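You operate a simulated robot arm through the tools that you are given. There is no shell and no other tool.

You are at the controls of a simulated two-armed robot. One attempt, no reset.

Task
Plug the sink and run warm water up to about the blue line.
Fine: use the red and the blue lever; the needle ends in the green band; red and blue levers off again. Where these are worked on the way, their far stop is far enough and under half their travel is too little: blue lever.

The check looks at the end state, three seconds after you hand in, the way a careful person would. Anything else that was tipped, shoved, dropped, spilled or broken makes it a failure.

Robot
Two 7-joint arms with two-finger grippers on one trunk that stands fixed in place. Base frame: the origin is at the foot of the trunk, x ahead of it, y to its left, z up; the work surface is at about z = 680. Readings come in mm, rad, newtons and seconds.
The left shoulder is at [72, 174, 1100], the right one opposite. With the tool pointing down near the work surface each hand reaches from about 100 to 860 mm from the base axis, measured 20 degrees to its own side. Payload 2.94 kg a hand.
The TCP of each hand is the grasp point between the finger pads, 30 mm short of the fingertips. In the tool frame z runs along the fingers and y along their closing line. The gripper opens to 138 mm. The gripper's body begins 109 mm behind the TCP.
Orientation is told as [roll, pitch, yaw] about the base's x, y, z axes, in that order, counted from this pose: with the fingers straight down and closing along the base's y, the tool's x points along the base's -x, its y along +y and its z along -z.

Tools
- The arms move only by the tool drive_tool. It takes "left_rows", "right_rows" or both (then of equal length, played together; a hand with none holds still); each is a list of rows, each a list of 3 entries, a list of its own where there are three numbers: the gripper command, from -1 (fully open) to 1 (shut), values between in proportion, then the shift along the tool's x, y, z in mm, then the turn, a rotation vector about the tool's x, y, z in degrees. In form: [[jaw, [dx, dy, dz], [rx, ry, rz]], ...]. A call has 1 to 20 rows; each row is the pose to reach, as a shift and turn from the pose commanded when the call began, along the tool's axes at that moment. Each row takes 0.2 s and may step no farther than 50 mm and 0.15 rad from the row before; otherwise, or with a gripper value out of range, the whole call is refused. A pose out of reach is approached as far as the arm can. The call stops where the force on the tool passes 40 N (or 10 N more than at its start, if that is more) or the arm is blocked; 0.2 s more then pass. Each finger halts on what it meets, pressing with about 34 N; the grip force reading is that of the motor and also rises with nothing between the fingers. The clock runs only during rows and for 0.2 s after the last one: add rows that repeat a pose to give the fingers time. It gives the time, the measured TCP pose, the force on the tool (base axes), the opening and the grip force at its end, in the units of the frame above (readings bear some noise), with the torque about the TCP (base axes, N m) and any sound that the robot's microphone picked up.
- Cameras (640 x 400 px; columns grow to the right, rows downward): "scene" is now at [142.7, -57.5, 1565.4]; the picture's right is [-0.57, -0.82, -0.00], its down [-0.65, 0.45, -0.61] and it looks along [0.51, -0.35, -0.79] (base axes); focal length 286 px, centre (320, 200). "left" rides on the left gripper at [71, -19, -146] in its tool frame; the picture's right is [0.26, 0.97, 0.00], its down [-0.85, 0.23, -0.48] and it looks along [-0.46, 0.12, 0.88] (tool axes); focal length 280 px, centre (320, 200). "right" rides on the right gripper at [71, 19, -146] in its tool frame; the picture's right is [-0.26, 0.96, 0.00], its down [-0.85, -0.23, -0.48] and it looks along [-0.46, -0.12, 0.88] (tool axes); focal length 280 px, centre (320, 200).
- grab_frame(camera): a new picture of that camera. No time passes.
- slide_trunk(by): slides the trunk up (or, below 0, down) by that many mm; the arms and the scene camera ride with it, the base frame stays. It gives what a move gives, with no picture.
- pan_tilt(pan, tilt): turns the head with the scene camera to pan (to the left, within 2.094 rad either way) and tilt (down, from -0.506 to 1.204), counted from straight ahead of the robot. It gives what a move gives.
- locate(camera, pixels): for up to 12 pixels [column, row] of the newest picture of that camera ("zoom" is the newest enlarged one), the place [x, y, z] in the base frame of the surface seen there, good to about 2 mm, but the place of the scene camera against the robot may be out by one fixed shift of up to 25 mm in any direction. No time passes.
- zoom(camera, box): a new picture of the part [left, top, right, bottom] of that camera's present view, enlarged. No time passes.
- sign_off(): hands the job in; it is judged then, once.

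Open the grippers and draw the arms clear of the work before you hand the job in, unless the task says otherwise.

The tools are called after "Request:" by a JSON object that holds its "api" and its "payload". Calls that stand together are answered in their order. drive_tool: Moves the arms, as the interface text tells. Its arguments: {"type":"object","properties":{"left_rows":{"type":"array","items":{"type":"array"}},"right_rows":{"type":"array","items":{"type":"array"}}},"required":[]} The other tools are called the same way: slide_trunk (by) slides the trunk up or down; pan_tilt (pan, tilt) turns the head that bears the scene camera; grab_frame (camera) takes a picture; locate (camera, pixels) gives the place of the surface under pixels of a picture; zoom (camera, box) takes an enlarged picture of a part of a camera's view; sign_off () hands the job in.

At the start:

```text
clock: 0.0
left_position: [633.5, -20.9, 1287.8]
left_orientation: [0.001, 0.0, 0.001]
left_wrist_force: [-0.5, 0.2, -0.5]
left_torque: [-0.04, 0.01, 0.01]
left_finger_gap: 138.0
left_grip_force: 0.0
right_position: [413.3, -496.0, 1110.9]
right_orientation: [-0.001, 0.001, 0.001]
right_wrist_force: [0.4, 0.7, 0.1]
right_torque: [0.01, 0.06, 0.02]
right_finger_gap: 138.2
right_grip_force: 0.1
trunk travel left (down, up): [-273.0, 461.0]
head pan, tilt: [-0.604, 0.908]
```

scene: 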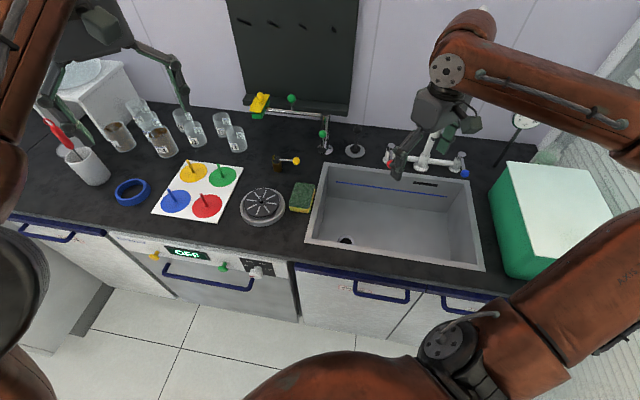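
right: 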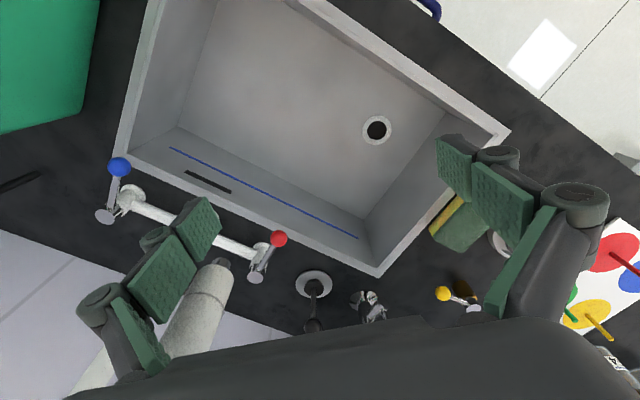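
left: 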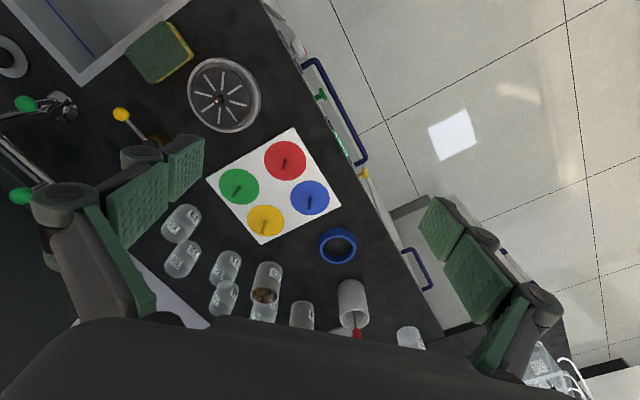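

I start by inspecting the scene: the sink with drain (about 345,240), faucet with red/blue knobs (390,160 / 465,172), gauge (520,122). I zoom in to see the details.

Request:
{"api": "zoom", "payload": {"camera": "scene", "box": [300, 90, 560, 280]}}

Request:
{"api": "zoom", "payload": {"camera": "right", "box": [80, 60, 400, 360]}}

Request:
{"api": "zoom", "payload": {"camera": "scene", "box": [220, 80, 380, 240]}}

```text
2.11 times, centred on (430, 185) of scene
```

zoom: 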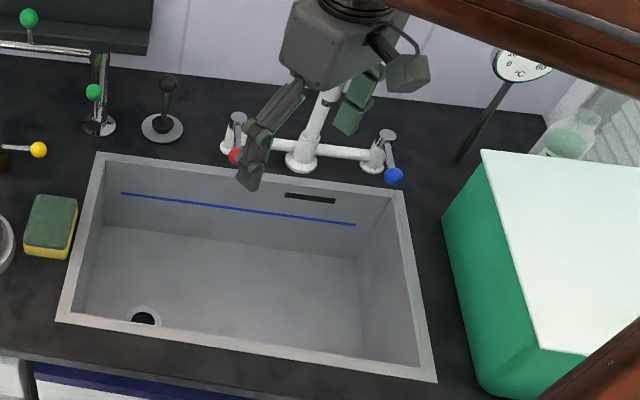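

```text
1.33 times, centred on (240, 210) of right
```

zoom: 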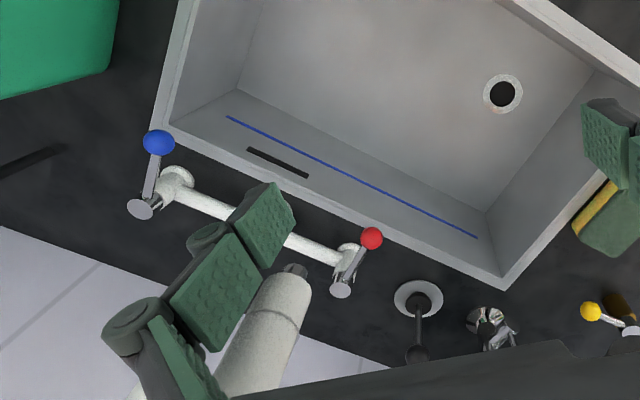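

```text
2.50 times, centred on (300, 160) of scene
```

zoom: 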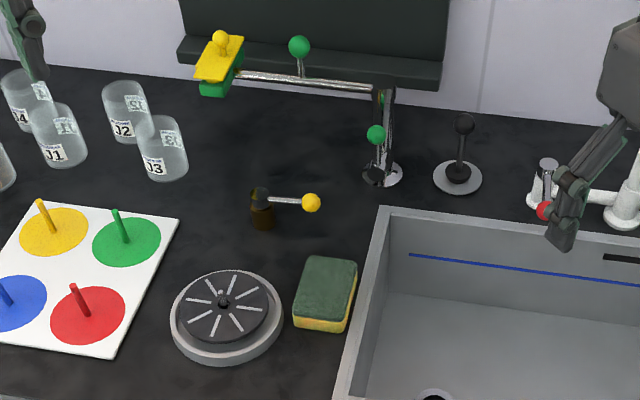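

The zooms show a flange with a dark stick and ball at scene (355,150), which may be the drain control or a plug, and a slotted disc with a knob at (262,205). I measure places of key items.

Request:
{"api": "grab_frame", "payload": {"camera": "scene"}}

Request:
{"api": "locate", "payload": {"camera": "scene", "pixels": [[345, 240], [355, 151], [355, 131], [262, 205], [390, 164], [465, 173], [520, 122], [326, 166], [483, 268], [307, 240], [392, 148], [457, 155]]}}

Request:
{"api": "grab_frame", "payload": {"camera": "right"}}

Request:
{"api": "locate", "payload": {"camera": "right", "pixels": [[377, 129], [363, 131], [391, 131], [278, 239], [255, 277], [120, 166], [105, 215], [313, 285], [313, 325], [208, 182], [235, 207], [350, 238]]}}

```text
taken
```

scene: 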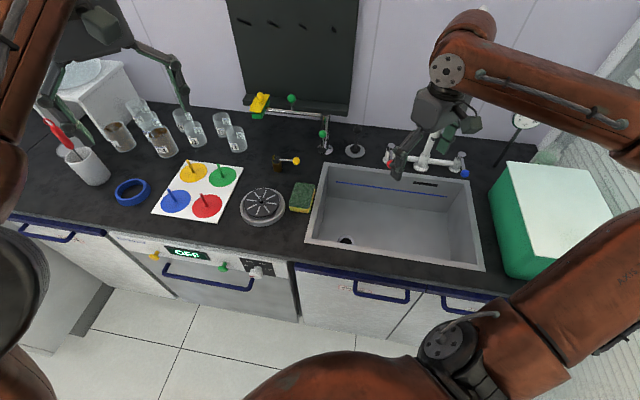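

```text
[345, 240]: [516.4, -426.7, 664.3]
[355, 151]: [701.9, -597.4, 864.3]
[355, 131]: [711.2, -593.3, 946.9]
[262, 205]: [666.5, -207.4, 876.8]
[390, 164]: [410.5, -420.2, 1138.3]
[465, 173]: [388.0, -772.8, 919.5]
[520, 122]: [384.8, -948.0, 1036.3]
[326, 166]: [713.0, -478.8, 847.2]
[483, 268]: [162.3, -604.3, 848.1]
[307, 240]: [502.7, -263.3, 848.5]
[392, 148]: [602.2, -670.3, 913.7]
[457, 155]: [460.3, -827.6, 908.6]
```

```text
taken
```

right: 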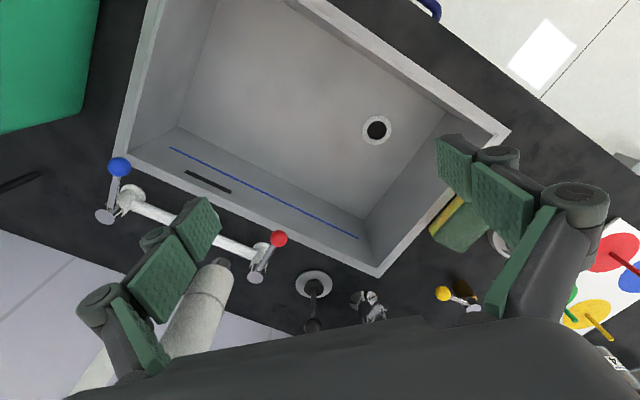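

```text
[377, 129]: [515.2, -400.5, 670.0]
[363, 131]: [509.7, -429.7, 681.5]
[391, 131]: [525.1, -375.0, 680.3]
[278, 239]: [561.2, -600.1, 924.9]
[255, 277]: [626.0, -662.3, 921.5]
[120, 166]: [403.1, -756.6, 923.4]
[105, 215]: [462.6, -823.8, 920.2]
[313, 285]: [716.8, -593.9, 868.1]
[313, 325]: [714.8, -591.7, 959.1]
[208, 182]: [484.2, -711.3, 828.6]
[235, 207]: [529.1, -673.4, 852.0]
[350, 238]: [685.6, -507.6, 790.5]
```

The counter top is near z≈850 and the sink floor near z≈681 with the drain around (517,-402). I zoom in on the flange-with-stick, the slotted disc and the drain to find out which thing plugs the sink.

Request:
{"api": "zoom", "payload": {"camera": "right", "box": [250, 240, 410, 340]}}

Request:
{"api": "zoom", "payload": {"camera": "right", "box": [330, 90, 430, 170]}}

Request:
{"api": "zoom", "payload": {"camera": "scene", "box": [310, 110, 400, 170]}}

Request:
{"api": "zoom", "payload": {"camera": "scene", "box": [225, 170, 325, 235]}}

Request:
{"api": "zoom", "payload": {"camera": "scene", "box": [480, 100, 560, 170]}}

Request:
{"api": "zoom", "payload": {"camera": "left", "box": [170, 30, 290, 150]}}

```text
4.00 times, centred on (330, 290) of right
```

zoom: 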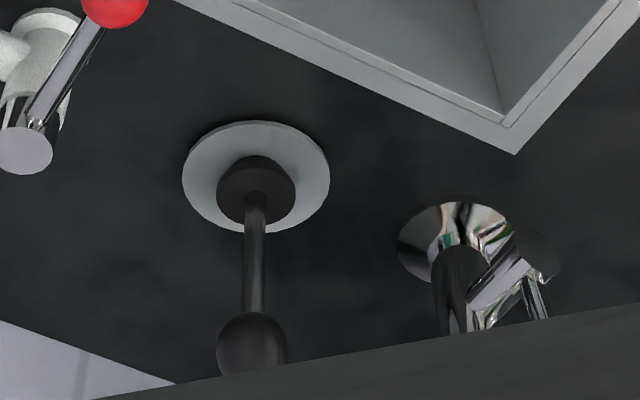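

```text
5.00 times, centred on (380, 130) of right
```

zoom: 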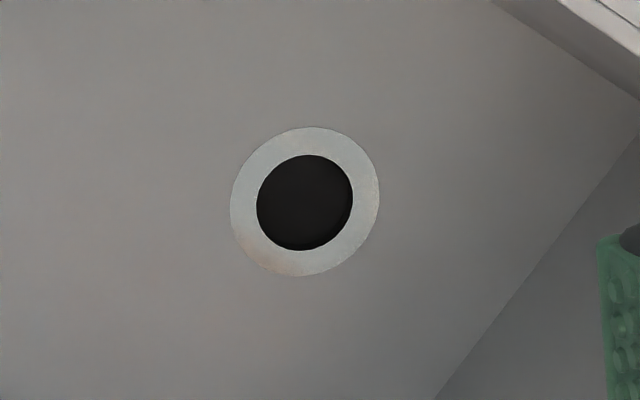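

```text
6.67 times, centred on (355, 140) of scene
```

zoom: 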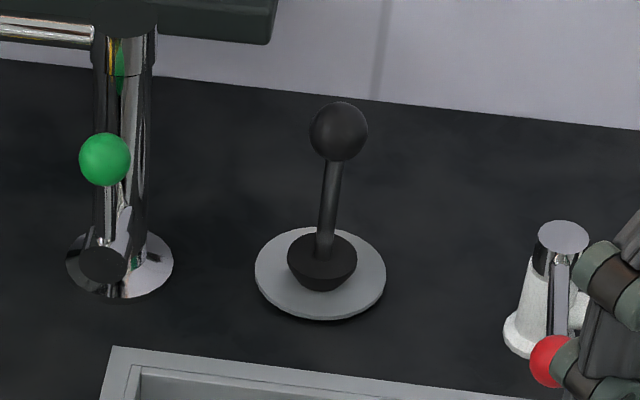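

```text
6.15 times, centred on (275, 202) of scene
```

zoom: 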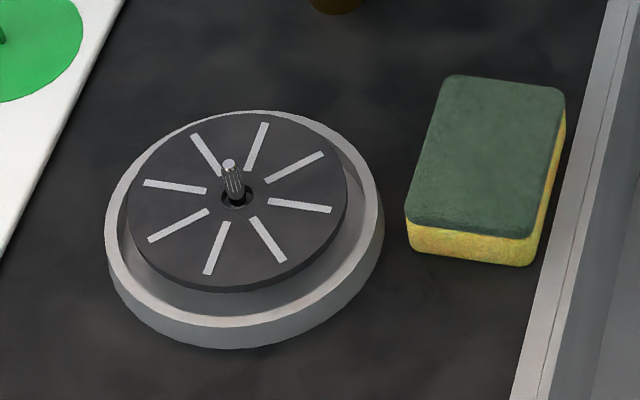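

```text
5.71 times, centred on (520, 135) of scene
```

zoom: 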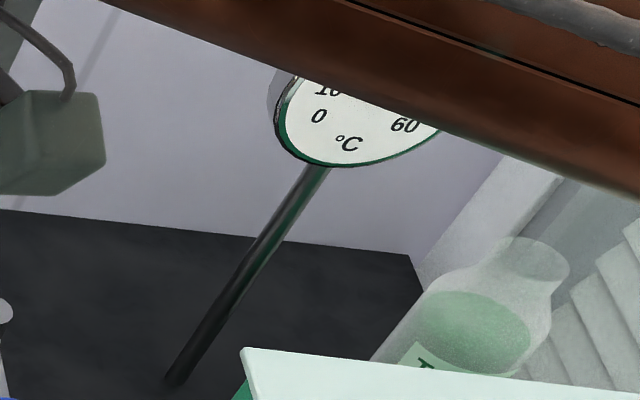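

```text
3.33 times, centred on (230, 90) of left
```

zoom: 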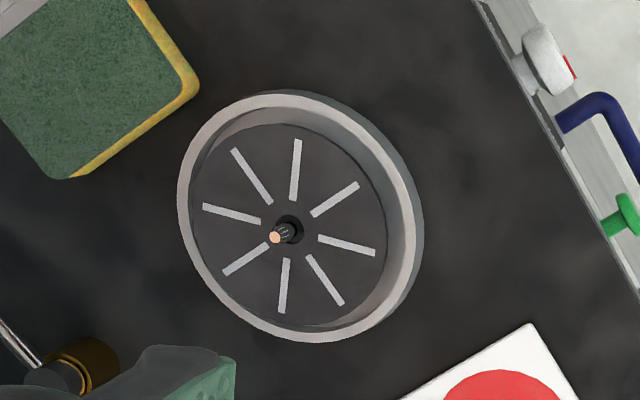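

The ball-stick at scene (355,150) looks like a black tapered plug with a handle, parked in a ring whose size matches the drain ring. The right arm hides the faucet and the dial, so I draw it back and up for a clear look.

Request:
{"api": "drive_tool", "payload": {"right_rows": [[-1, [20, 20, -30], [0, 0, 0]], [-1, [45, 45, -55], [0, 0, 0]], [-1, [70, 70, -80], [0, 0, 0]], [-1, [95, 95, -105], [0, 0, 0]], [-1, [120, 120, -130], [0, 0, 0]], [-1, [145, 145, -150], [0, 0, 0]]]}}

Request:
{"api": "grab_frame", "payload": {"camera": "scene"}}

Request:
{"api": "grab_frame", "payload": {"camera": "right"}}

```text
clock: 1.4
left_position: [633.1, -19.7, 1287.9]
left_orientation: [-0.002, -0.001, 0.003]
left_wrist_force: [0.9, 0.2, 0.4]
left_torque: [-0.04, -0.04, 0.0]
left_finger_gap: 138.1
left_grip_force: 0.2
right_position: [266.0, -350.0, 1261.6]
right_orientation: [-0.001, -0.001, 0.0]
right_wrist_force: [0.2, 0.7, 0.2]
right_torque: [-0.02, -0.02, 0.02]
right_finger_gap: 138.1
right_grip_force: 0.0
trunk travel left (down, up): [-273.0, 461.0]
head pan, tilt: [-0.604, 0.908]
```

```text
taken
```

scene: 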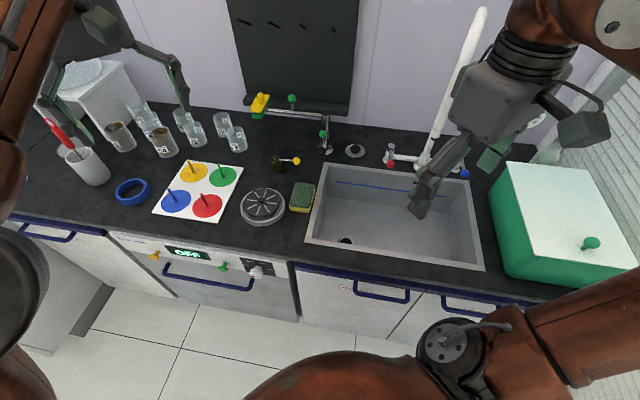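

```text
taken
```

right: 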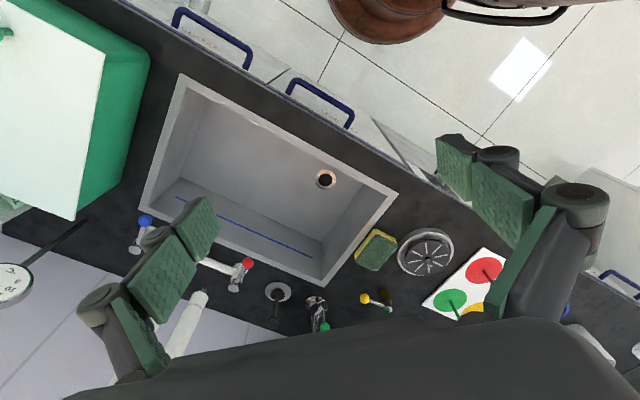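

The white spout runs up from (425,165) to (480,10) out of view at the top of the scene picture, and the dial shows at the left edge of the right-hand picture (10,280). I tilt the head up to see the whole faucet and the dial.

Request:
{"api": "pan_tilt", "payload": {"pan": -0.85, "tilt": 0.6}}

Request:
{"api": "grab_frame", "payload": {"camera": "scene"}}

Request:
{"api": "zoom", "payload": {"camera": "right", "box": [0, 200, 320, 360]}}

```text
clock: 2.2
left_position: [634.2, -20.6, 1287.1]
left_orientation: [-0.001, -0.001, 0.002]
left_wrist_force: [0.0, -0.1, 0.9]
left_torque: [0.02, -0.04, -0.01]
left_finger_gap: 138.1
left_grip_force: 0.0
right_position: [266.5, -352.3, 1260.2]
right_orientation: [0.0, 0.0, 0.002]
right_wrist_force: [0.9, 0.7, 0.0]
right_torque: [-0.05, 0.01, 0.01]
right_finger_gap: 137.8
right_grip_force: 0.1
trunk travel left (down, up): [-273.0, 461.0]
head pan, tilt: [-0.85, 0.6]
```

```text
taken
```

scene: 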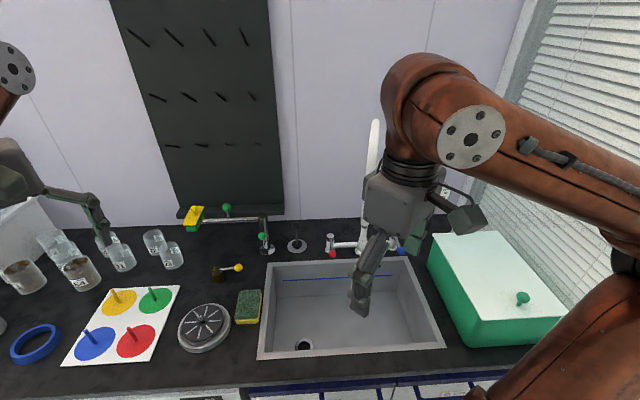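

```text
2.00 times, centred on (160, 280) of right
```

zoom: 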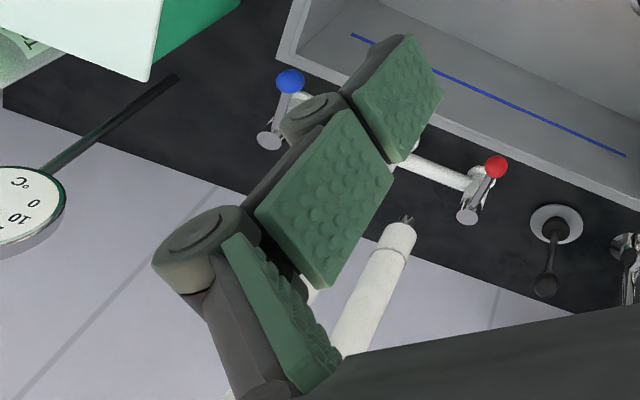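

I measure the spout's course from the right picture and see where its nozzle ends.

Request:
{"api": "locate", "payload": {"camera": "right", "pixels": [[204, 310], [195, 305], [185, 330], [178, 352], [206, 265], [15, 285], [60, 240], [280, 292], [275, 322], [325, 180], [240, 265], [142, 221]]}}

Request:
{"api": "zoom", "payload": {"camera": "scene", "box": [270, 100, 480, 280]}}

```text
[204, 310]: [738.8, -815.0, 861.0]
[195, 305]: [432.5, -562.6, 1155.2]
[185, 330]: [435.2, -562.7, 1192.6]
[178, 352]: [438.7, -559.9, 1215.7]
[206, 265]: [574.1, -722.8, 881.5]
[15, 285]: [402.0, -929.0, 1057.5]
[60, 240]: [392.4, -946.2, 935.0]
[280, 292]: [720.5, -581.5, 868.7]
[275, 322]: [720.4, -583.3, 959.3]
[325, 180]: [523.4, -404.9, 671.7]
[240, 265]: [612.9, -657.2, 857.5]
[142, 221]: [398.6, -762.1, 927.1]
```

```text
2.22 times, centred on (375, 190) of scene
```

zoom: 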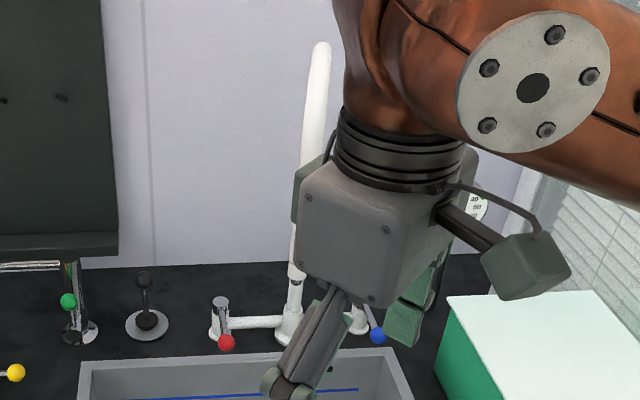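

The spout is a tall gooseneck whose nozzle hangs at about (433,-562,1150) over the sink; the faucet column is midway between the levers. I bring the right hand over the counter left of the spout, turned 45° to face the wall, to look closely at the black stick and the red lever.

Request:
{"api": "drive_tool", "payload": {"right_rows": [[-1, [-37, -9, 14], [0, 0, 6]], [-1, [-74, -19, 28], [0, 0, 12]], [-1, [-110, -29, 42], [0, 0, 18]], [-1, [-147, -39, 56], [0, 0, 24]], [-1, [-184, -49, 70], [0, 0, 30]], [-1, [-220, -58, 84], [0, 0, 36]], [-1, [-257, -68, 97], [0, 0, 42]], [-1, [-294, -78, 111], [0, 0, 45]]]}}

Request:
{"api": "grab_frame", "payload": {"camera": "right"}}

Request:
{"api": "grab_frame", "payload": {"camera": "scene"}}

```text
clock: 4.0
left_position: [635.7, -22.2, 1286.5]
left_orientation: [-0.001, 0.004, 0.001]
left_wrist_force: [-0.4, -0.4, -0.4]
left_torque: [0.04, 0.04, 0.01]
left_finger_gap: 137.7
left_grip_force: 0.1
right_position: [563.1, -430.7, 1148.8]
right_orientation: [-0.003, 0.002, -0.786]
right_wrist_force: [0.6, -0.1, -0.6]
right_torque: [-0.02, 0.02, 0.02]
right_finger_gap: 137.7
right_grip_force: 0.1
trunk travel left (down, up): [-273.0, 461.0]
head pan, tilt: [-0.85, 0.6]
```

```text
taken
```

right: 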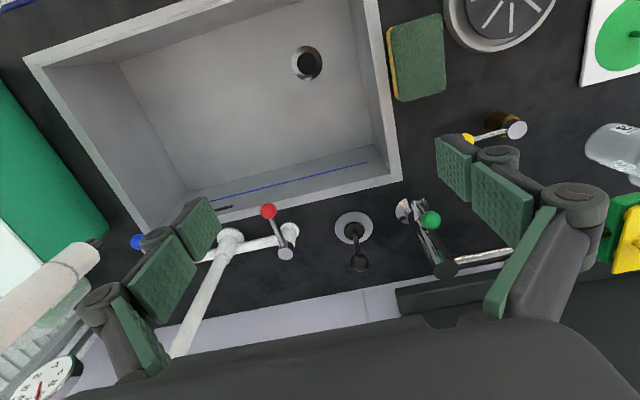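

```text
taken
```

scene: 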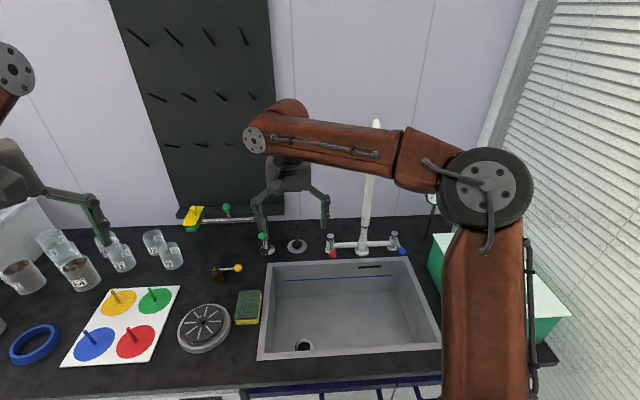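

Now I zoom the right camera on the dial (45,380), on the black stick (353,235), and on the levers (285,245), plus the scene camera on the faucet.

Request:
{"api": "zoom", "payload": {"camera": "right", "box": [0, 320, 120, 400]}}

Request:
{"api": "zoom", "payload": {"camera": "right", "box": [300, 190, 420, 290]}}

Request:
{"api": "zoom", "payload": {"camera": "right", "box": [190, 180, 330, 280]}}

Request:
{"api": "zoom", "payload": {"camera": "scene", "box": [280, 180, 460, 290]}}

Request:
{"api": "locate", "payload": {"camera": "right", "pixels": [[358, 262], [353, 230], [340, 228], [354, 247], [268, 211], [285, 252], [287, 230], [230, 238], [372, 225], [430, 220], [403, 210], [307, 63]]}}

```text
5.00 times, centred on (60, 360) of right
```

zoom: 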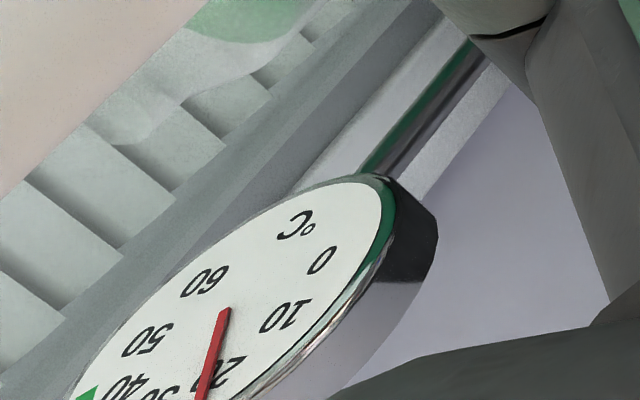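

```text
4.00 times, centred on (360, 240) of right
```

zoom: 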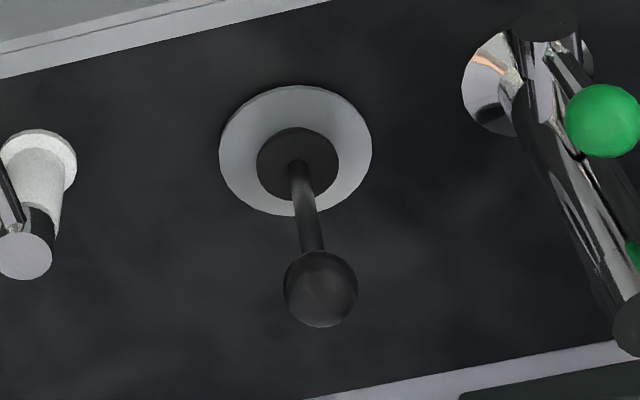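

```text
4.00 times, centred on (260, 230) of right
```

zoom: 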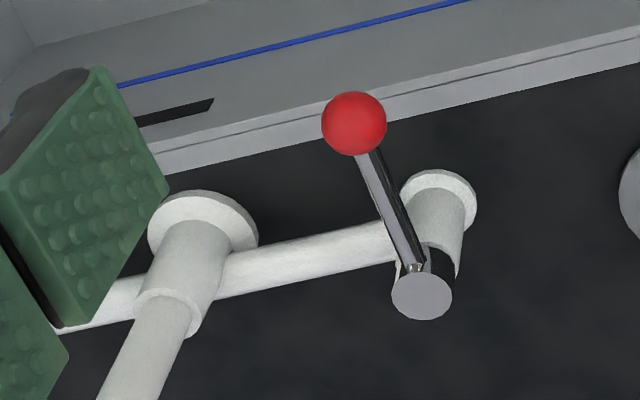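

```text
3.56 times, centred on (370, 235) of scene
```

zoom: 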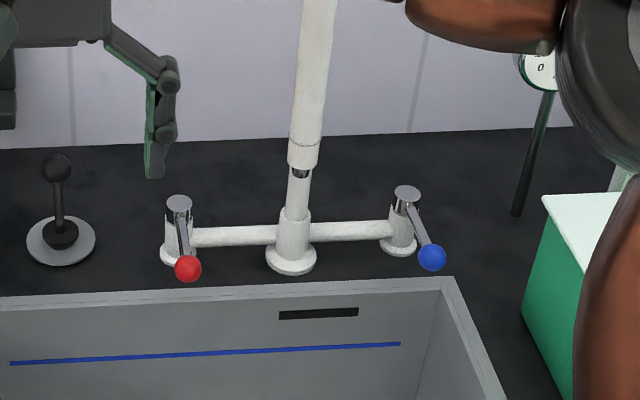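

```text
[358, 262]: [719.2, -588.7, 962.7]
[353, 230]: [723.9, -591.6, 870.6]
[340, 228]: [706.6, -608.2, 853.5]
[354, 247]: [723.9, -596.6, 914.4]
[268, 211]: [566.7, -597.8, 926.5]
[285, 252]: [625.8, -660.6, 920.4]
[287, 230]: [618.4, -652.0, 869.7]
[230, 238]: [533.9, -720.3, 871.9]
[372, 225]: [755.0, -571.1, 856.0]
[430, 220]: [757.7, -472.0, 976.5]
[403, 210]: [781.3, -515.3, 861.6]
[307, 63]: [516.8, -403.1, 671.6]
```

The stick could be a removable plug or a joystick-like drain lever: its black base is ~30 mm and the drain hole ~40 mm, with something dark 10 mm down the hole. I zoom hard on both to tell.

Request:
{"api": "zoom", "payload": {"camera": "right", "box": [285, 40, 330, 85]}}

Request:
{"api": "zoom", "payload": {"camera": "scene", "box": [275, 215, 320, 260]}}

Request:
{"api": "zoom", "payload": {"camera": "scene", "box": [285, 330, 325, 360]}}

Request:
{"api": "zoom", "payload": {"camera": "right", "box": [330, 205, 380, 275]}}

Request:
{"api": "grab_frame", "payload": {"camera": "left"}}

```text
8.89 times, centred on (308, 62) of right
```

zoom: 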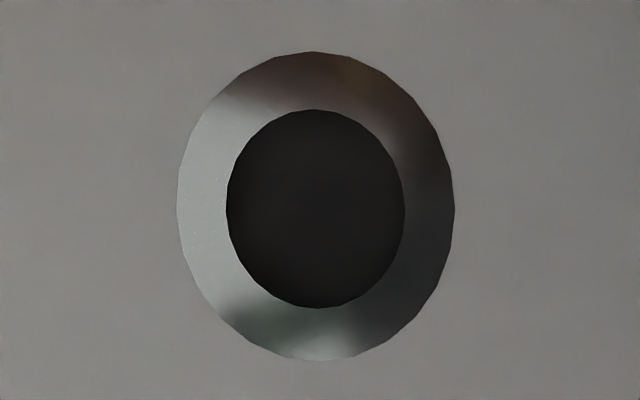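

```text
8.89 times, centred on (298, 238) of scene
```

zoom: 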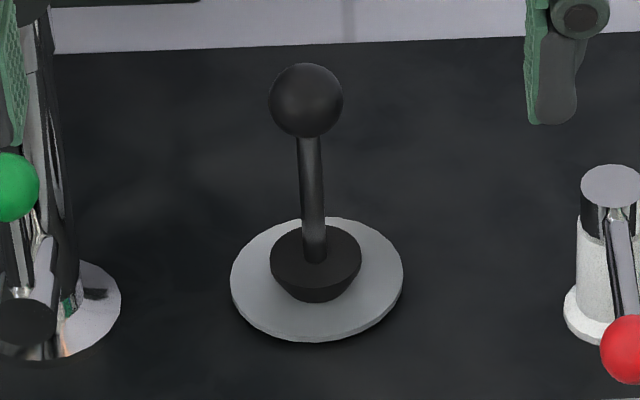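

```text
13.33 times, centred on (305, 345) of scene
```

zoom: 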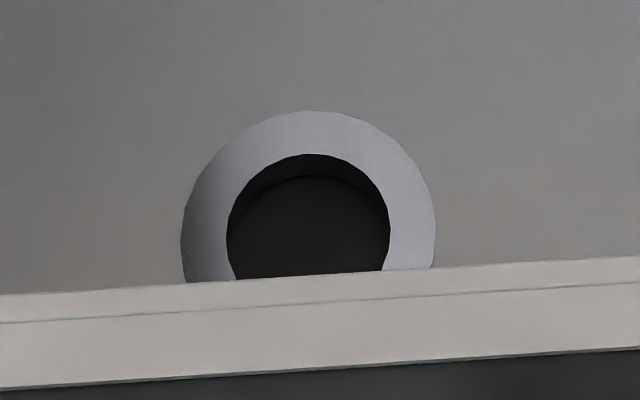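

```text
5.71 times, centred on (355, 240) of right
```

zoom: 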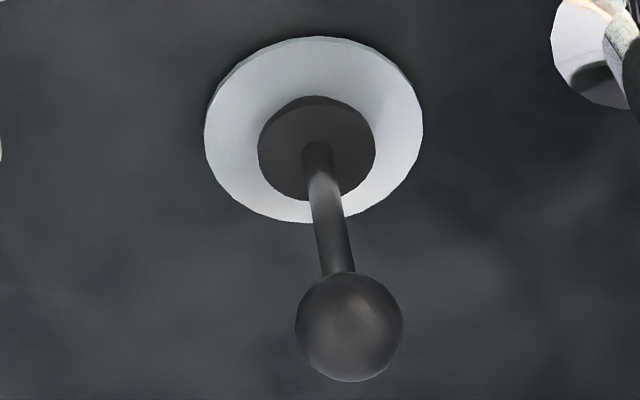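

```text
taken
```

left: 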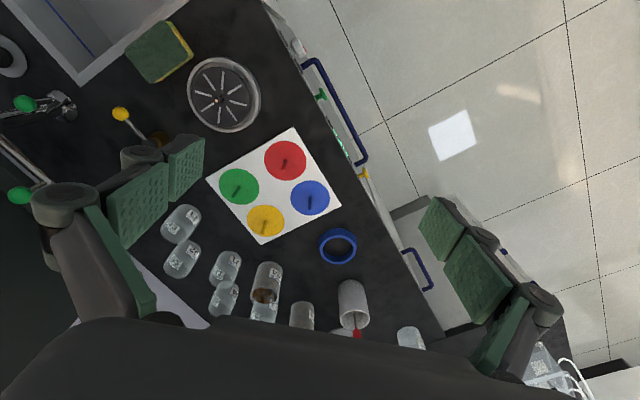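

The zooms show a tapered black plug (wider at top, ~38 mm) with a rod and ball handle standing on a light saucer; the drain hole is ~40 mm, so it is a removable plug. I measure its ball, rod, rim and the neighbouring green tap more closely via an enlarged picture.

Request:
{"api": "zoom", "payload": {"camera": "right", "box": [320, 180, 480, 280]}}

Request:
{"api": "locate", "payload": {"camera": "zoom", "pixels": [[155, 325], [138, 325], [176, 325], [140, 262], [146, 282], [110, 195], [178, 195], [64, 190], [212, 190], [442, 160], [500, 345], [470, 250]]}}

```text
4.00 times, centred on (400, 230) of right
```

zoom: 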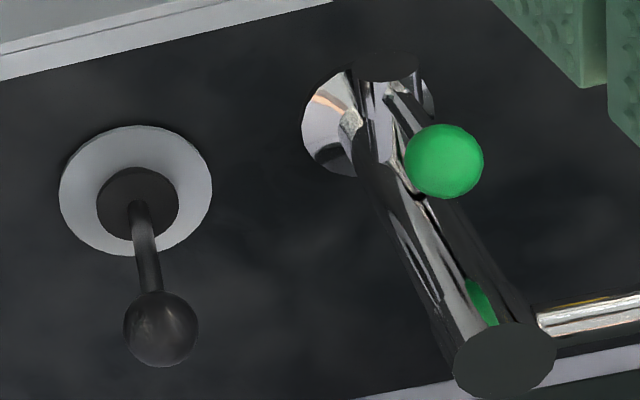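

```text
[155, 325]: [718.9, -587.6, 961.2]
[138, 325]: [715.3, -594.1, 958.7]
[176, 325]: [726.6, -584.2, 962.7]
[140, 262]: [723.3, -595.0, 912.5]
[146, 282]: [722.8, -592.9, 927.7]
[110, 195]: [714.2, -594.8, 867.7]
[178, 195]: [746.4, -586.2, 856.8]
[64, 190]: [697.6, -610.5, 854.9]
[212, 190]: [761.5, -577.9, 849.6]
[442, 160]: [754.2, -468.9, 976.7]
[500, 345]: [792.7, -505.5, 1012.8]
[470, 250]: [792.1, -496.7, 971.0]
```

Plug axis ≈ (726,-596), ball centre z≈951; the green tap column top is at z≈1013, about 112 mm to the plug's left. Before reaching out I check where the spout top and the right forearm are, from the scene camera.

Request:
{"api": "locate", "payload": {"camera": "scene", "pixels": [[376, 124], [371, 180], [362, 235], [373, 140], [487, 195], [340, 155], [400, 165], [415, 160], [298, 226], [437, 200], [430, 230], [385, 150]]}}

Request:
{"api": "locate", "payload": {"camera": "right", "pixels": [[100, 243], [90, 255], [60, 280], [20, 320], [180, 345], [210, 285], [222, 258]]}}

```text
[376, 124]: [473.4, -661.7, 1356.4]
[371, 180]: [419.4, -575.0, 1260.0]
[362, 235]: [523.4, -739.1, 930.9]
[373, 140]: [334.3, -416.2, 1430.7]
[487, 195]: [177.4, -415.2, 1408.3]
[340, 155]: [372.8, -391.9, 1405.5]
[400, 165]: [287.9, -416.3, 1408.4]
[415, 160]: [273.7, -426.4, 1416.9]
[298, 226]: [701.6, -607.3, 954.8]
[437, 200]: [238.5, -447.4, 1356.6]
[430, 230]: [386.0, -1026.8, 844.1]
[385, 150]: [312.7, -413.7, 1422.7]
```

```text
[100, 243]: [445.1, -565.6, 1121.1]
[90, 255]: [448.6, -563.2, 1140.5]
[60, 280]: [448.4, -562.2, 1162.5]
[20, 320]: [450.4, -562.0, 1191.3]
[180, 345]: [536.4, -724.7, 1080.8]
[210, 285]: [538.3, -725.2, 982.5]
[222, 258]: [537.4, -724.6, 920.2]
```

The scene camera reads about 17 mm short in x and y against the right hand's camera, which I'll trust. The spout top is ~z 1360 and the forearm passes left of it at z ~1350-1400, so I approach the plug in short steps with a slight outward tilt, checking clearance.

Request:
{"api": "drive_tool", "payload": {"right_rows": [[-0.5, [-28, 3, 10], [0, -4, 0]], [-0.3, [-55, 6, 20], [0, -8, 0]], [-0.16, [-83, 9, 30], [0, -12, 0]], [-0.16, [-110, 12, 39], [0, -16, 0]]]}}

Request:
{"api": "grab_frame", "payload": {"camera": "scene"}}

Request:
{"api": "grab_frame", "payload": {"camera": "right"}}

```text
clock: 5.0
left_position: [636.3, -21.4, 1287.7]
left_orientation: [-0.001, -0.002, 0.0]
left_wrist_force: [-0.2, -0.1, -0.4]
left_torque: [0.03, 0.04, -0.01]
left_finger_gap: 138.2
left_grip_force: 0.0
right_position: [648.3, -499.7, 1110.7]
right_orientation: [0.0, -0.28, -0.783]
right_wrist_force: [-0.5, -0.1, 0.5]
right_torque: [-0.04, 0.03, 0.06]
right_finger_gap: 80.2
right_grip_force: 0.1
trunk travel left (down, up): [-273.0, 461.0]
head pan, tilt: [-0.85, 0.6]
```

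```text
taken
```

scene: 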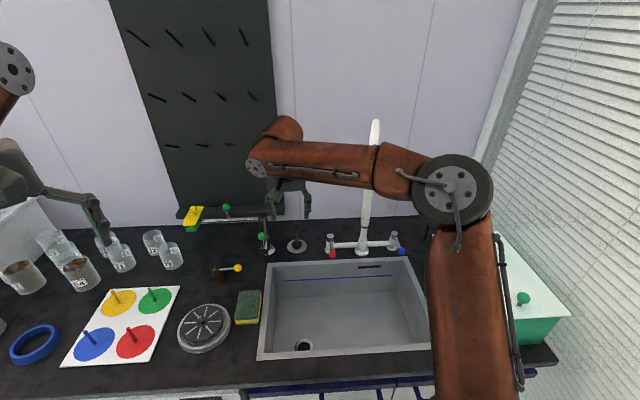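

```text
taken
```

right: 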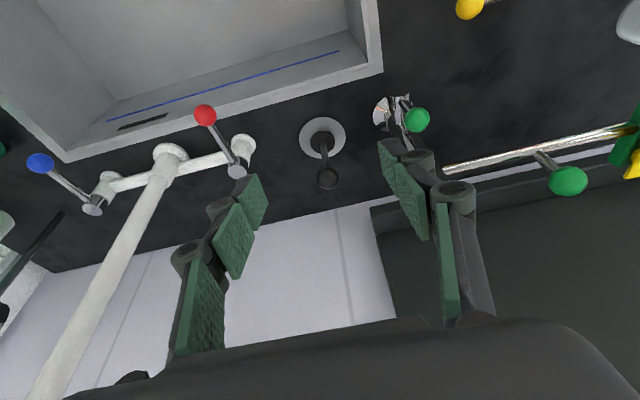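

The hand now looks at the plug (ball at about (328,180)) between the fingers. I refine the ball's place and check the forearm's distance from the spout.

Request:
{"api": "zoom", "payload": {"camera": "right", "box": [270, 100, 390, 200]}}

Request:
{"api": "locate", "payload": {"camera": "right", "pixels": [[328, 180], [324, 150], [321, 137], [300, 137], [346, 137], [60, 360], [110, 250], [235, 172], [205, 115], [416, 120]]}}

Request:
{"api": "locate", "payload": {"camera": "scene", "pixels": [[450, 190], [400, 160], [360, 160], [320, 165], [280, 150], [390, 180], [375, 125], [369, 200], [440, 280]]}}

```text
4.00 times, centred on (330, 150) of right
```

zoom: 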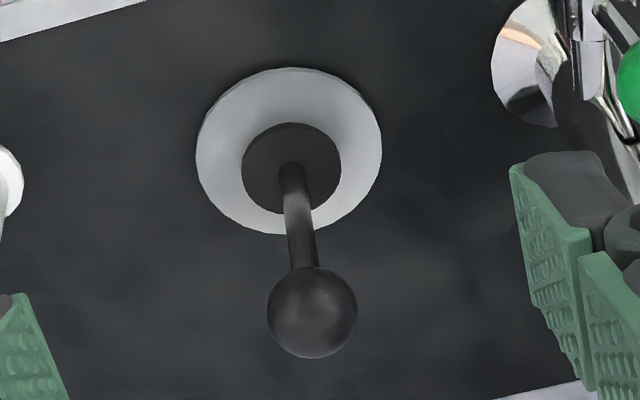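

```text
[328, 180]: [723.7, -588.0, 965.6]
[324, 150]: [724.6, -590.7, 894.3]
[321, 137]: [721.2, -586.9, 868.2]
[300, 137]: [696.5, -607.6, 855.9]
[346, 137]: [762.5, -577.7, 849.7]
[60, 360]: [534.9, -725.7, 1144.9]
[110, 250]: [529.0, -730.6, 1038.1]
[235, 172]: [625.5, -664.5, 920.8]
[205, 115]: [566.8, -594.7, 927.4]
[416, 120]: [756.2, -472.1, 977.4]
```

```text
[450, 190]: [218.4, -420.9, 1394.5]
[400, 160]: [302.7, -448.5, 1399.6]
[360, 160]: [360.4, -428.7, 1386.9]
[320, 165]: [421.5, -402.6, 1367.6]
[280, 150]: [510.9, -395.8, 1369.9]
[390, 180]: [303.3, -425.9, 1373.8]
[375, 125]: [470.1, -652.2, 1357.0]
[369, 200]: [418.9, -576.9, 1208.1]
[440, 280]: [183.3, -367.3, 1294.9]
```

Ball centre ≈ (727,-595,953), radius 14. I go on toward it in a moderate step at the same tilt of 16°, watching forearm against spout.

Request:
{"api": "drive_tool", "payload": {"right_rows": [[-0.16, [-27, -2, 25], [0, 0, 0]], [-0.16, [-55, -4, 51], [0, 0, 0]], [-0.16, [-82, -6, 77], [0, 0, 0]]]}}

Request:
{"api": "grab_frame", "payload": {"camera": "scene"}}

Request:
{"api": "grab_frame", "payload": {"camera": "right"}}

Request:
{"api": "locate", "payload": {"camera": "scene", "pixels": [[440, 190], [400, 165], [360, 165], [320, 170], [280, 155], [390, 185], [375, 125], [369, 200]]}}

```text
clock: 5.8
left_position: [636.1, -22.1, 1286.8]
left_orientation: [0.002, 0.003, 0.001]
left_wrist_force: [0.3, -0.5, -0.9]
left_torque: [0.1, 0.07, 0.0]
left_finger_gap: 137.8
left_grip_force: 0.0
right_position: [717.2, -574.5, 1055.8]
right_orientation: [-0.002, -0.275, -0.784]
right_wrist_force: [-0.2, -1.0, 0.0]
right_torque: [0.03, 0.04, -0.02]
right_finger_gap: 80.0
right_grip_force: 0.1
trunk travel left (down, up): [-273.0, 461.0]
head pan, tilt: [-0.85, 0.6]
```

```text
taken
```

scene: 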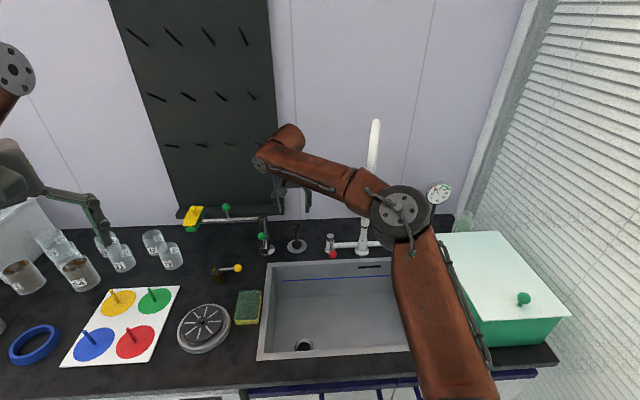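

```text
taken
```

right: 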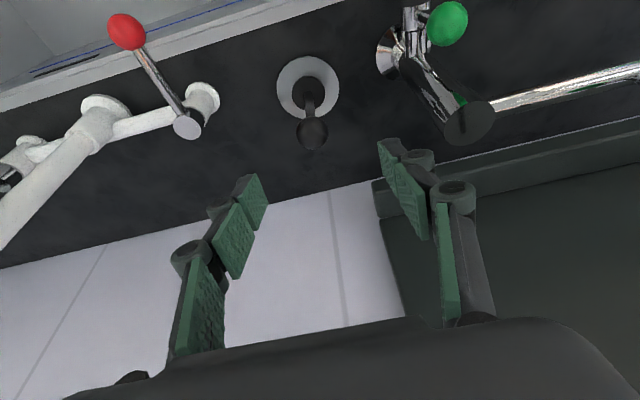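

```text
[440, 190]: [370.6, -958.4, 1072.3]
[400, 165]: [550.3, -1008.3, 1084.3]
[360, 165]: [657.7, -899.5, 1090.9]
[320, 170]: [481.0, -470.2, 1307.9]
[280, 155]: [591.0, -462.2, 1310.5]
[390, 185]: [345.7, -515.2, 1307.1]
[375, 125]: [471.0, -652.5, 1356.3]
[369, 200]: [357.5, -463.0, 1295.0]
```

The dial is now visible at scene (438,192). I zoom on it and on the elbow-to-spout gap.

Request:
{"api": "zoom", "payload": {"camera": "scene", "box": [415, 170, 465, 215]}}

Request:
{"api": "zoom", "payload": {"camera": "scene", "box": [320, 110, 460, 260]}}

Request:
{"api": "locate", "payload": {"camera": "scene", "pixels": [[350, 180], [375, 205], [385, 200], [400, 200], [415, 200], [425, 210], [400, 225], [380, 218], [372, 150], [374, 165], [340, 180], [365, 230]]}}

```text
8.89 times, centred on (440, 192) of scene
```

zoom: 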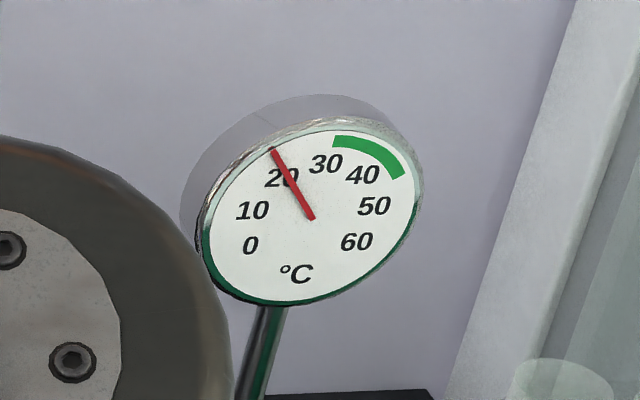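

```text
2.67 times, centred on (390, 185) of scene
```

zoom: 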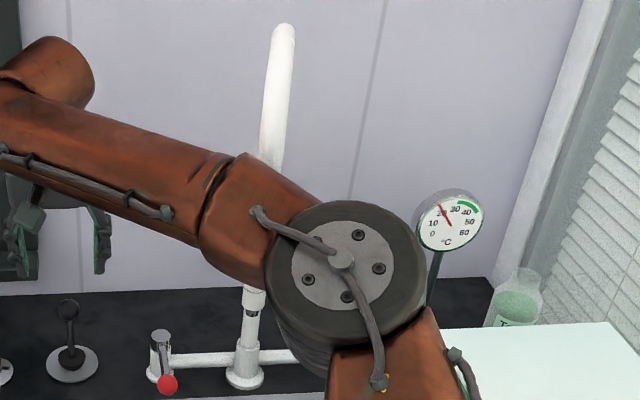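

```text
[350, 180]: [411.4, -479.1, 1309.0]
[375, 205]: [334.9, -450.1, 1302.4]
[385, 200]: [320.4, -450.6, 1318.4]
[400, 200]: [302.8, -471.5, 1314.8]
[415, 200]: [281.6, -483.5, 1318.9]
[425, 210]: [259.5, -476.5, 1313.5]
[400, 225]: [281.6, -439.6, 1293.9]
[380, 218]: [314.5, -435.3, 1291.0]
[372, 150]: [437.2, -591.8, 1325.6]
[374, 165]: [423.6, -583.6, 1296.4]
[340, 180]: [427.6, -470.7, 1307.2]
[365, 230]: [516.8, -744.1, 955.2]
```

The green band spans roughly 32–43 °C and the needle stands near 20. The forearm may be close to the spout, so I measure the forearm's edge next to it before going further.

Request:
{"api": "locate", "payload": {"camera": "scene", "pixels": [[372, 177], [366, 174], [360, 171], [382, 182], [391, 186], [350, 168], [352, 206], [345, 195], [362, 190], [378, 150], [378, 172], [366, 150]]}}

Request:
{"api": "pan_tilt", "payload": {"pan": -0.85, "tilt": 0.55}}

Request:
{"api": "zoom", "payload": {"camera": "left", "box": [0, 0, 320, 200]}}

```text
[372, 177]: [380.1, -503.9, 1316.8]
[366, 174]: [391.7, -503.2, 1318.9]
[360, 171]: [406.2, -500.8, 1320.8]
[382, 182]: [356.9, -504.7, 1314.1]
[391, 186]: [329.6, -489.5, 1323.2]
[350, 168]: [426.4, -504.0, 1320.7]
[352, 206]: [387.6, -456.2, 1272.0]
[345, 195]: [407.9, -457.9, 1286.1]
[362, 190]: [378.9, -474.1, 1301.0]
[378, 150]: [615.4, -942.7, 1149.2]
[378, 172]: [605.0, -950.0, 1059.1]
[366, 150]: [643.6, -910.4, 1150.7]
```

```text
clock: 6.4
left_position: [634.3, -21.4, 1286.8]
left_orientation: [0.001, -0.002, 0.0]
left_wrist_force: [-0.3, 0.2, 0.5]
left_torque: [0.01, -0.02, 0.02]
left_finger_gap: 138.1
left_grip_force: 0.0
right_position: [714.9, -572.6, 1059.2]
right_orientation: [0.001, -0.277, -0.784]
right_wrist_force: [-0.6, -0.3, -0.9]
right_torque: [-0.02, 0.0, 0.01]
right_finger_gap: 80.1
right_grip_force: 0.0
trunk travel left (down, up): [-273.0, 461.0]
head pan, tilt: [-0.85, 0.55]
```

```text
2.00 times, centred on (160, 100) of left
```

zoom: 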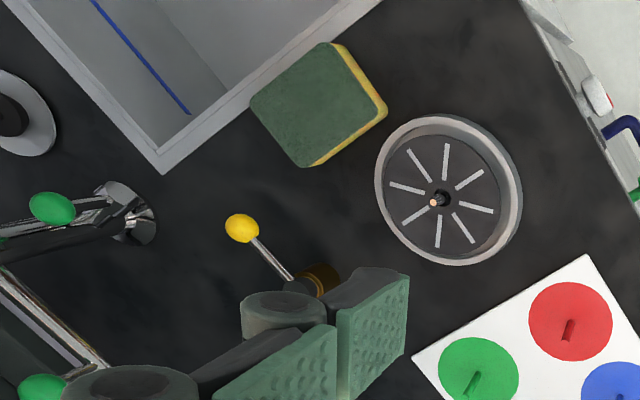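

The forearm (about 70 mm thick) is still ~60 mm from the spout. To keep that gap, I only shift the hand horizontally over the ball, then I'll lower with the trunk instead of bending the arm.

Request:
{"api": "drive_tool", "payload": {"right_rows": [[-0.16, [-22, -7, 6], [0, 0, 0]], [-0.16, [-22, -7, 6], [0, 0, 0]]]}}

Request:
{"api": "grab_frame", "payload": {"camera": "right"}}

Request:
{"api": "zoom", "payload": {"camera": "right", "box": [260, 40, 380, 160]}}

Request:
{"api": "grab_frame", "payload": {"camera": "scene"}}

```text
clock: 7.0
left_position: [634.2, -19.6, 1287.8]
left_orientation: [0.0, -0.001, 0.002]
left_wrist_force: [0.1, -0.9, 0.7]
left_torque: [0.02, -0.01, 0.02]
left_finger_gap: 138.1
left_grip_force: 0.1
right_position: [717.0, -592.1, 1059.3]
right_orientation: [0.001, -0.28, -0.784]
right_wrist_force: [-0.6, 1.1, -0.1]
right_torque: [-0.04, 0.01, -0.03]
right_finger_gap: 80.0
right_grip_force: 0.0
right hand out of reach, approached as far as the arm can: row 1, 2
trunk travel left (down, up): [-273.0, 461.0]
head pan, tilt: [-0.85, 0.55]
```

```text
taken
```

right: 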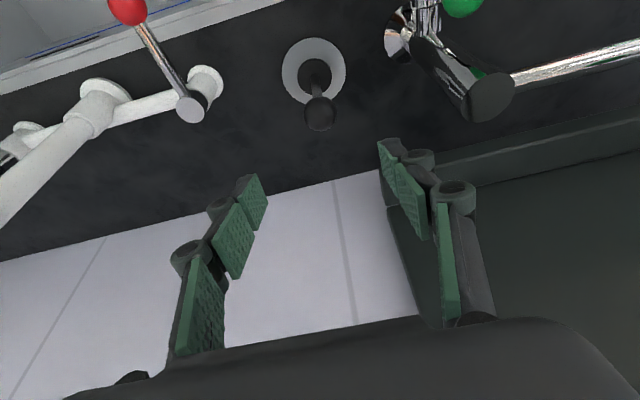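

```text
3.33 times, centred on (320, 100) of right
```

zoom: 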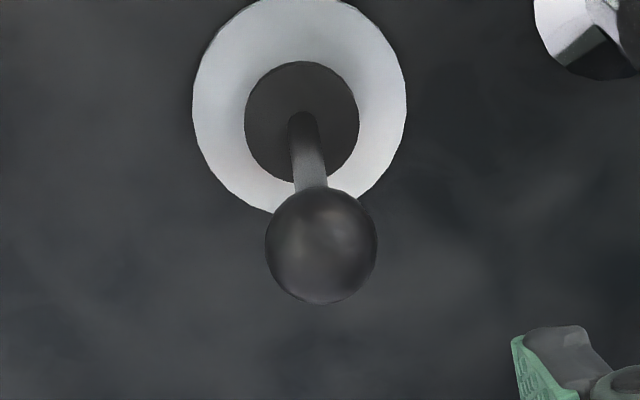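

```text
taken
```

scene: 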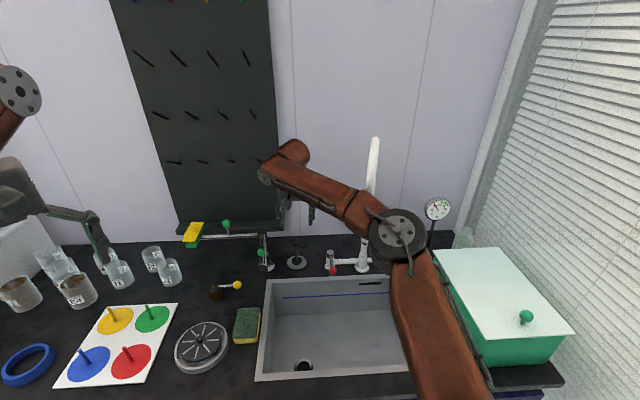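

The arm reports its reach limit at (717,-592,1059), about 10 mm short of the ball; lower down it should reach farther. I check the forearm–spout gap again before descending with the arm.

Request:
{"api": "locate", "payload": {"camera": "scene", "pixels": [[374, 145], [372, 180], [370, 192], [355, 188], [345, 182], [345, 222], [350, 215], [378, 220], [395, 235], [395, 215], [415, 235], [364, 205]]}}

Request:
{"api": "locate", "payload": {"camera": "right", "pixels": [[320, 113], [312, 75], [318, 93], [284, 70], [346, 70]]}}

```text
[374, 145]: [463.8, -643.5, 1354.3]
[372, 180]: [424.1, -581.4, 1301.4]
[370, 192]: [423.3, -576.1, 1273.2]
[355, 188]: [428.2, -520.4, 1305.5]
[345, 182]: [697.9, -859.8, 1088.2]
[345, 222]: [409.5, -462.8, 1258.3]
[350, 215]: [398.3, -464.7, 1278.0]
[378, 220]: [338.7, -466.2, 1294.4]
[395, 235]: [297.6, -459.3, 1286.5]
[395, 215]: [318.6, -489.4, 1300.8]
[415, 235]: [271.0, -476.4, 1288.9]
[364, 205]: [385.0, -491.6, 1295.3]
```

```text
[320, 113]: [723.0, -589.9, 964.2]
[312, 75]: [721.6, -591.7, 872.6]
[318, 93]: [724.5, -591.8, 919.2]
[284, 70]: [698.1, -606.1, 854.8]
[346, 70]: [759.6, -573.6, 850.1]
```

The gap is about 40 mm and the ball re-measures at ≈(727,-595). I descend 50 mm with the arm and check where the hand lands and how the forearm moves.

Request:
{"api": "drive_tool", "payload": {"right_rows": [[-0.16, [7, 0, 24], [0, 0, 0]], [-0.16, [14, 0, 48], [0, 0, 0]]]}}

Request:
{"api": "grab_frame", "payload": {"camera": "scene"}}

Request:
{"api": "grab_frame", "payload": {"camera": "right"}}

```text
clock: 7.6
left_position: [633.9, -22.3, 1286.5]
left_orientation: [-0.001, 0.0, 0.005]
left_wrist_force: [0.2, -0.1, 0.3]
left_torque: [0.01, 0.01, -0.03]
left_finger_gap: 137.9
left_grip_force: 0.1
right_position: [716.0, -592.2, 1008.3]
right_orientation: [-0.001, -0.278, -0.783]
right_wrist_force: [0.2, -1.4, 0.2]
right_torque: [0.0, -0.04, 0.01]
right_finger_gap: 80.2
right_grip_force: 0.1
trunk travel left (down, up): [-273.0, 461.0]
head pan, tilt: [-0.85, 0.55]
```

```text
taken
```

scene: 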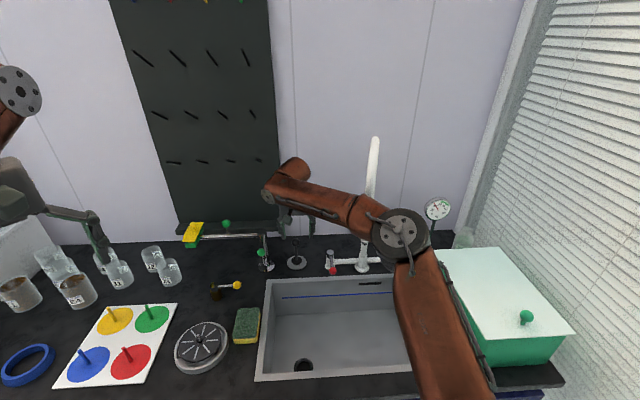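

```text
taken
```

right: 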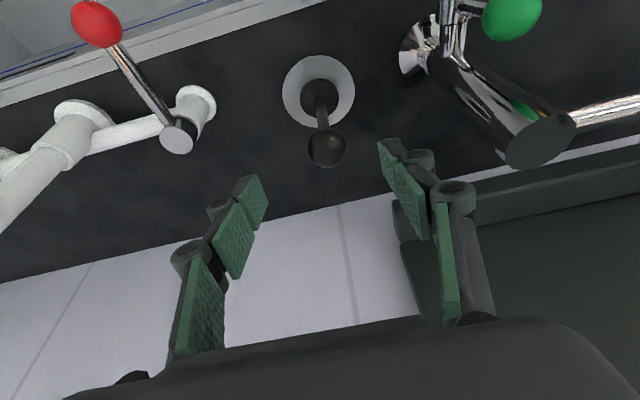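

Reached (716,-592,1008) without trouble. I shift the remaining ~11 mm toward the ball's axis and check the forearm gap again.

Request:
{"api": "drive_tool", "payload": {"right_rows": [[-0.16, [-9.5, 5.7, 2.7], [0, 0, 0]], [-0.16, [-9.5, 5.7, 2.7], [0, 0, 0]]]}}

Request:
{"api": "grab_frame", "payload": {"camera": "scene"}}

Request:
{"api": "locate", "payload": {"camera": "scene", "pixels": [[372, 180], [370, 195], [358, 198], [352, 194], [346, 228], [352, 222], [362, 212], [380, 225], [395, 220]]}}

Request:
{"api": "zoom", "payload": {"camera": "scene", "box": [260, 130, 440, 280]}}

```text
clock: 8.2
left_position: [633.4, -22.2, 1288.2]
left_orientation: [0.001, 0.0, -0.001]
left_wrist_force: [0.1, 0.4, 0.9]
left_torque: [0.0, -0.01, -0.02]
left_finger_gap: 138.1
left_grip_force: 0.1
right_position: [722.1, -592.8, 1008.2]
right_orientation: [0.003, -0.28, -0.783]
right_wrist_force: [1.2, 0.7, 0.6]
right_torque: [-0.01, -0.03, 0.03]
right_finger_gap: 80.1
right_grip_force: 0.0
right hand out of reach, approached as far as the arm can: row 1, 2
trunk travel left (down, up): [-273.0, 461.0]
head pan, tilt: [-0.85, 0.55]
```

```text
taken
```

scene: 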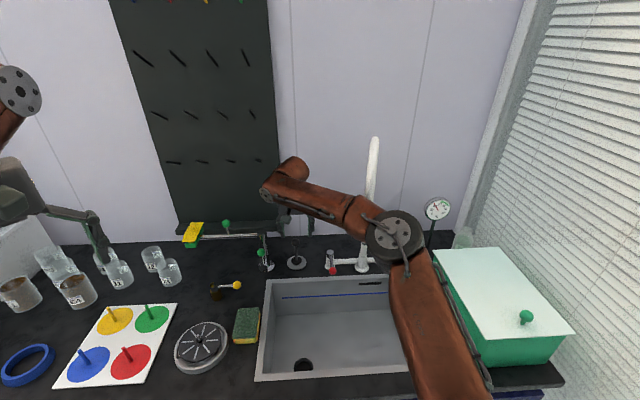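

```text
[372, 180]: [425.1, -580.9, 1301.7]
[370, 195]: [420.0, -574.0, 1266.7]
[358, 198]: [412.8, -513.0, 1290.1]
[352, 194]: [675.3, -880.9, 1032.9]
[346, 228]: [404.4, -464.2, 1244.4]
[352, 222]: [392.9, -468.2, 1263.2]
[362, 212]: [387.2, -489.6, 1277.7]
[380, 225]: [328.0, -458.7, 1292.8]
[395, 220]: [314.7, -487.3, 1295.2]
```

```text
2.67 times, centred on (350, 205) of scene
```

zoom: 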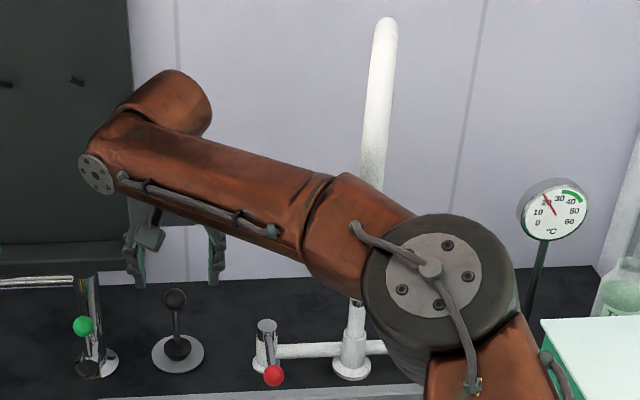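

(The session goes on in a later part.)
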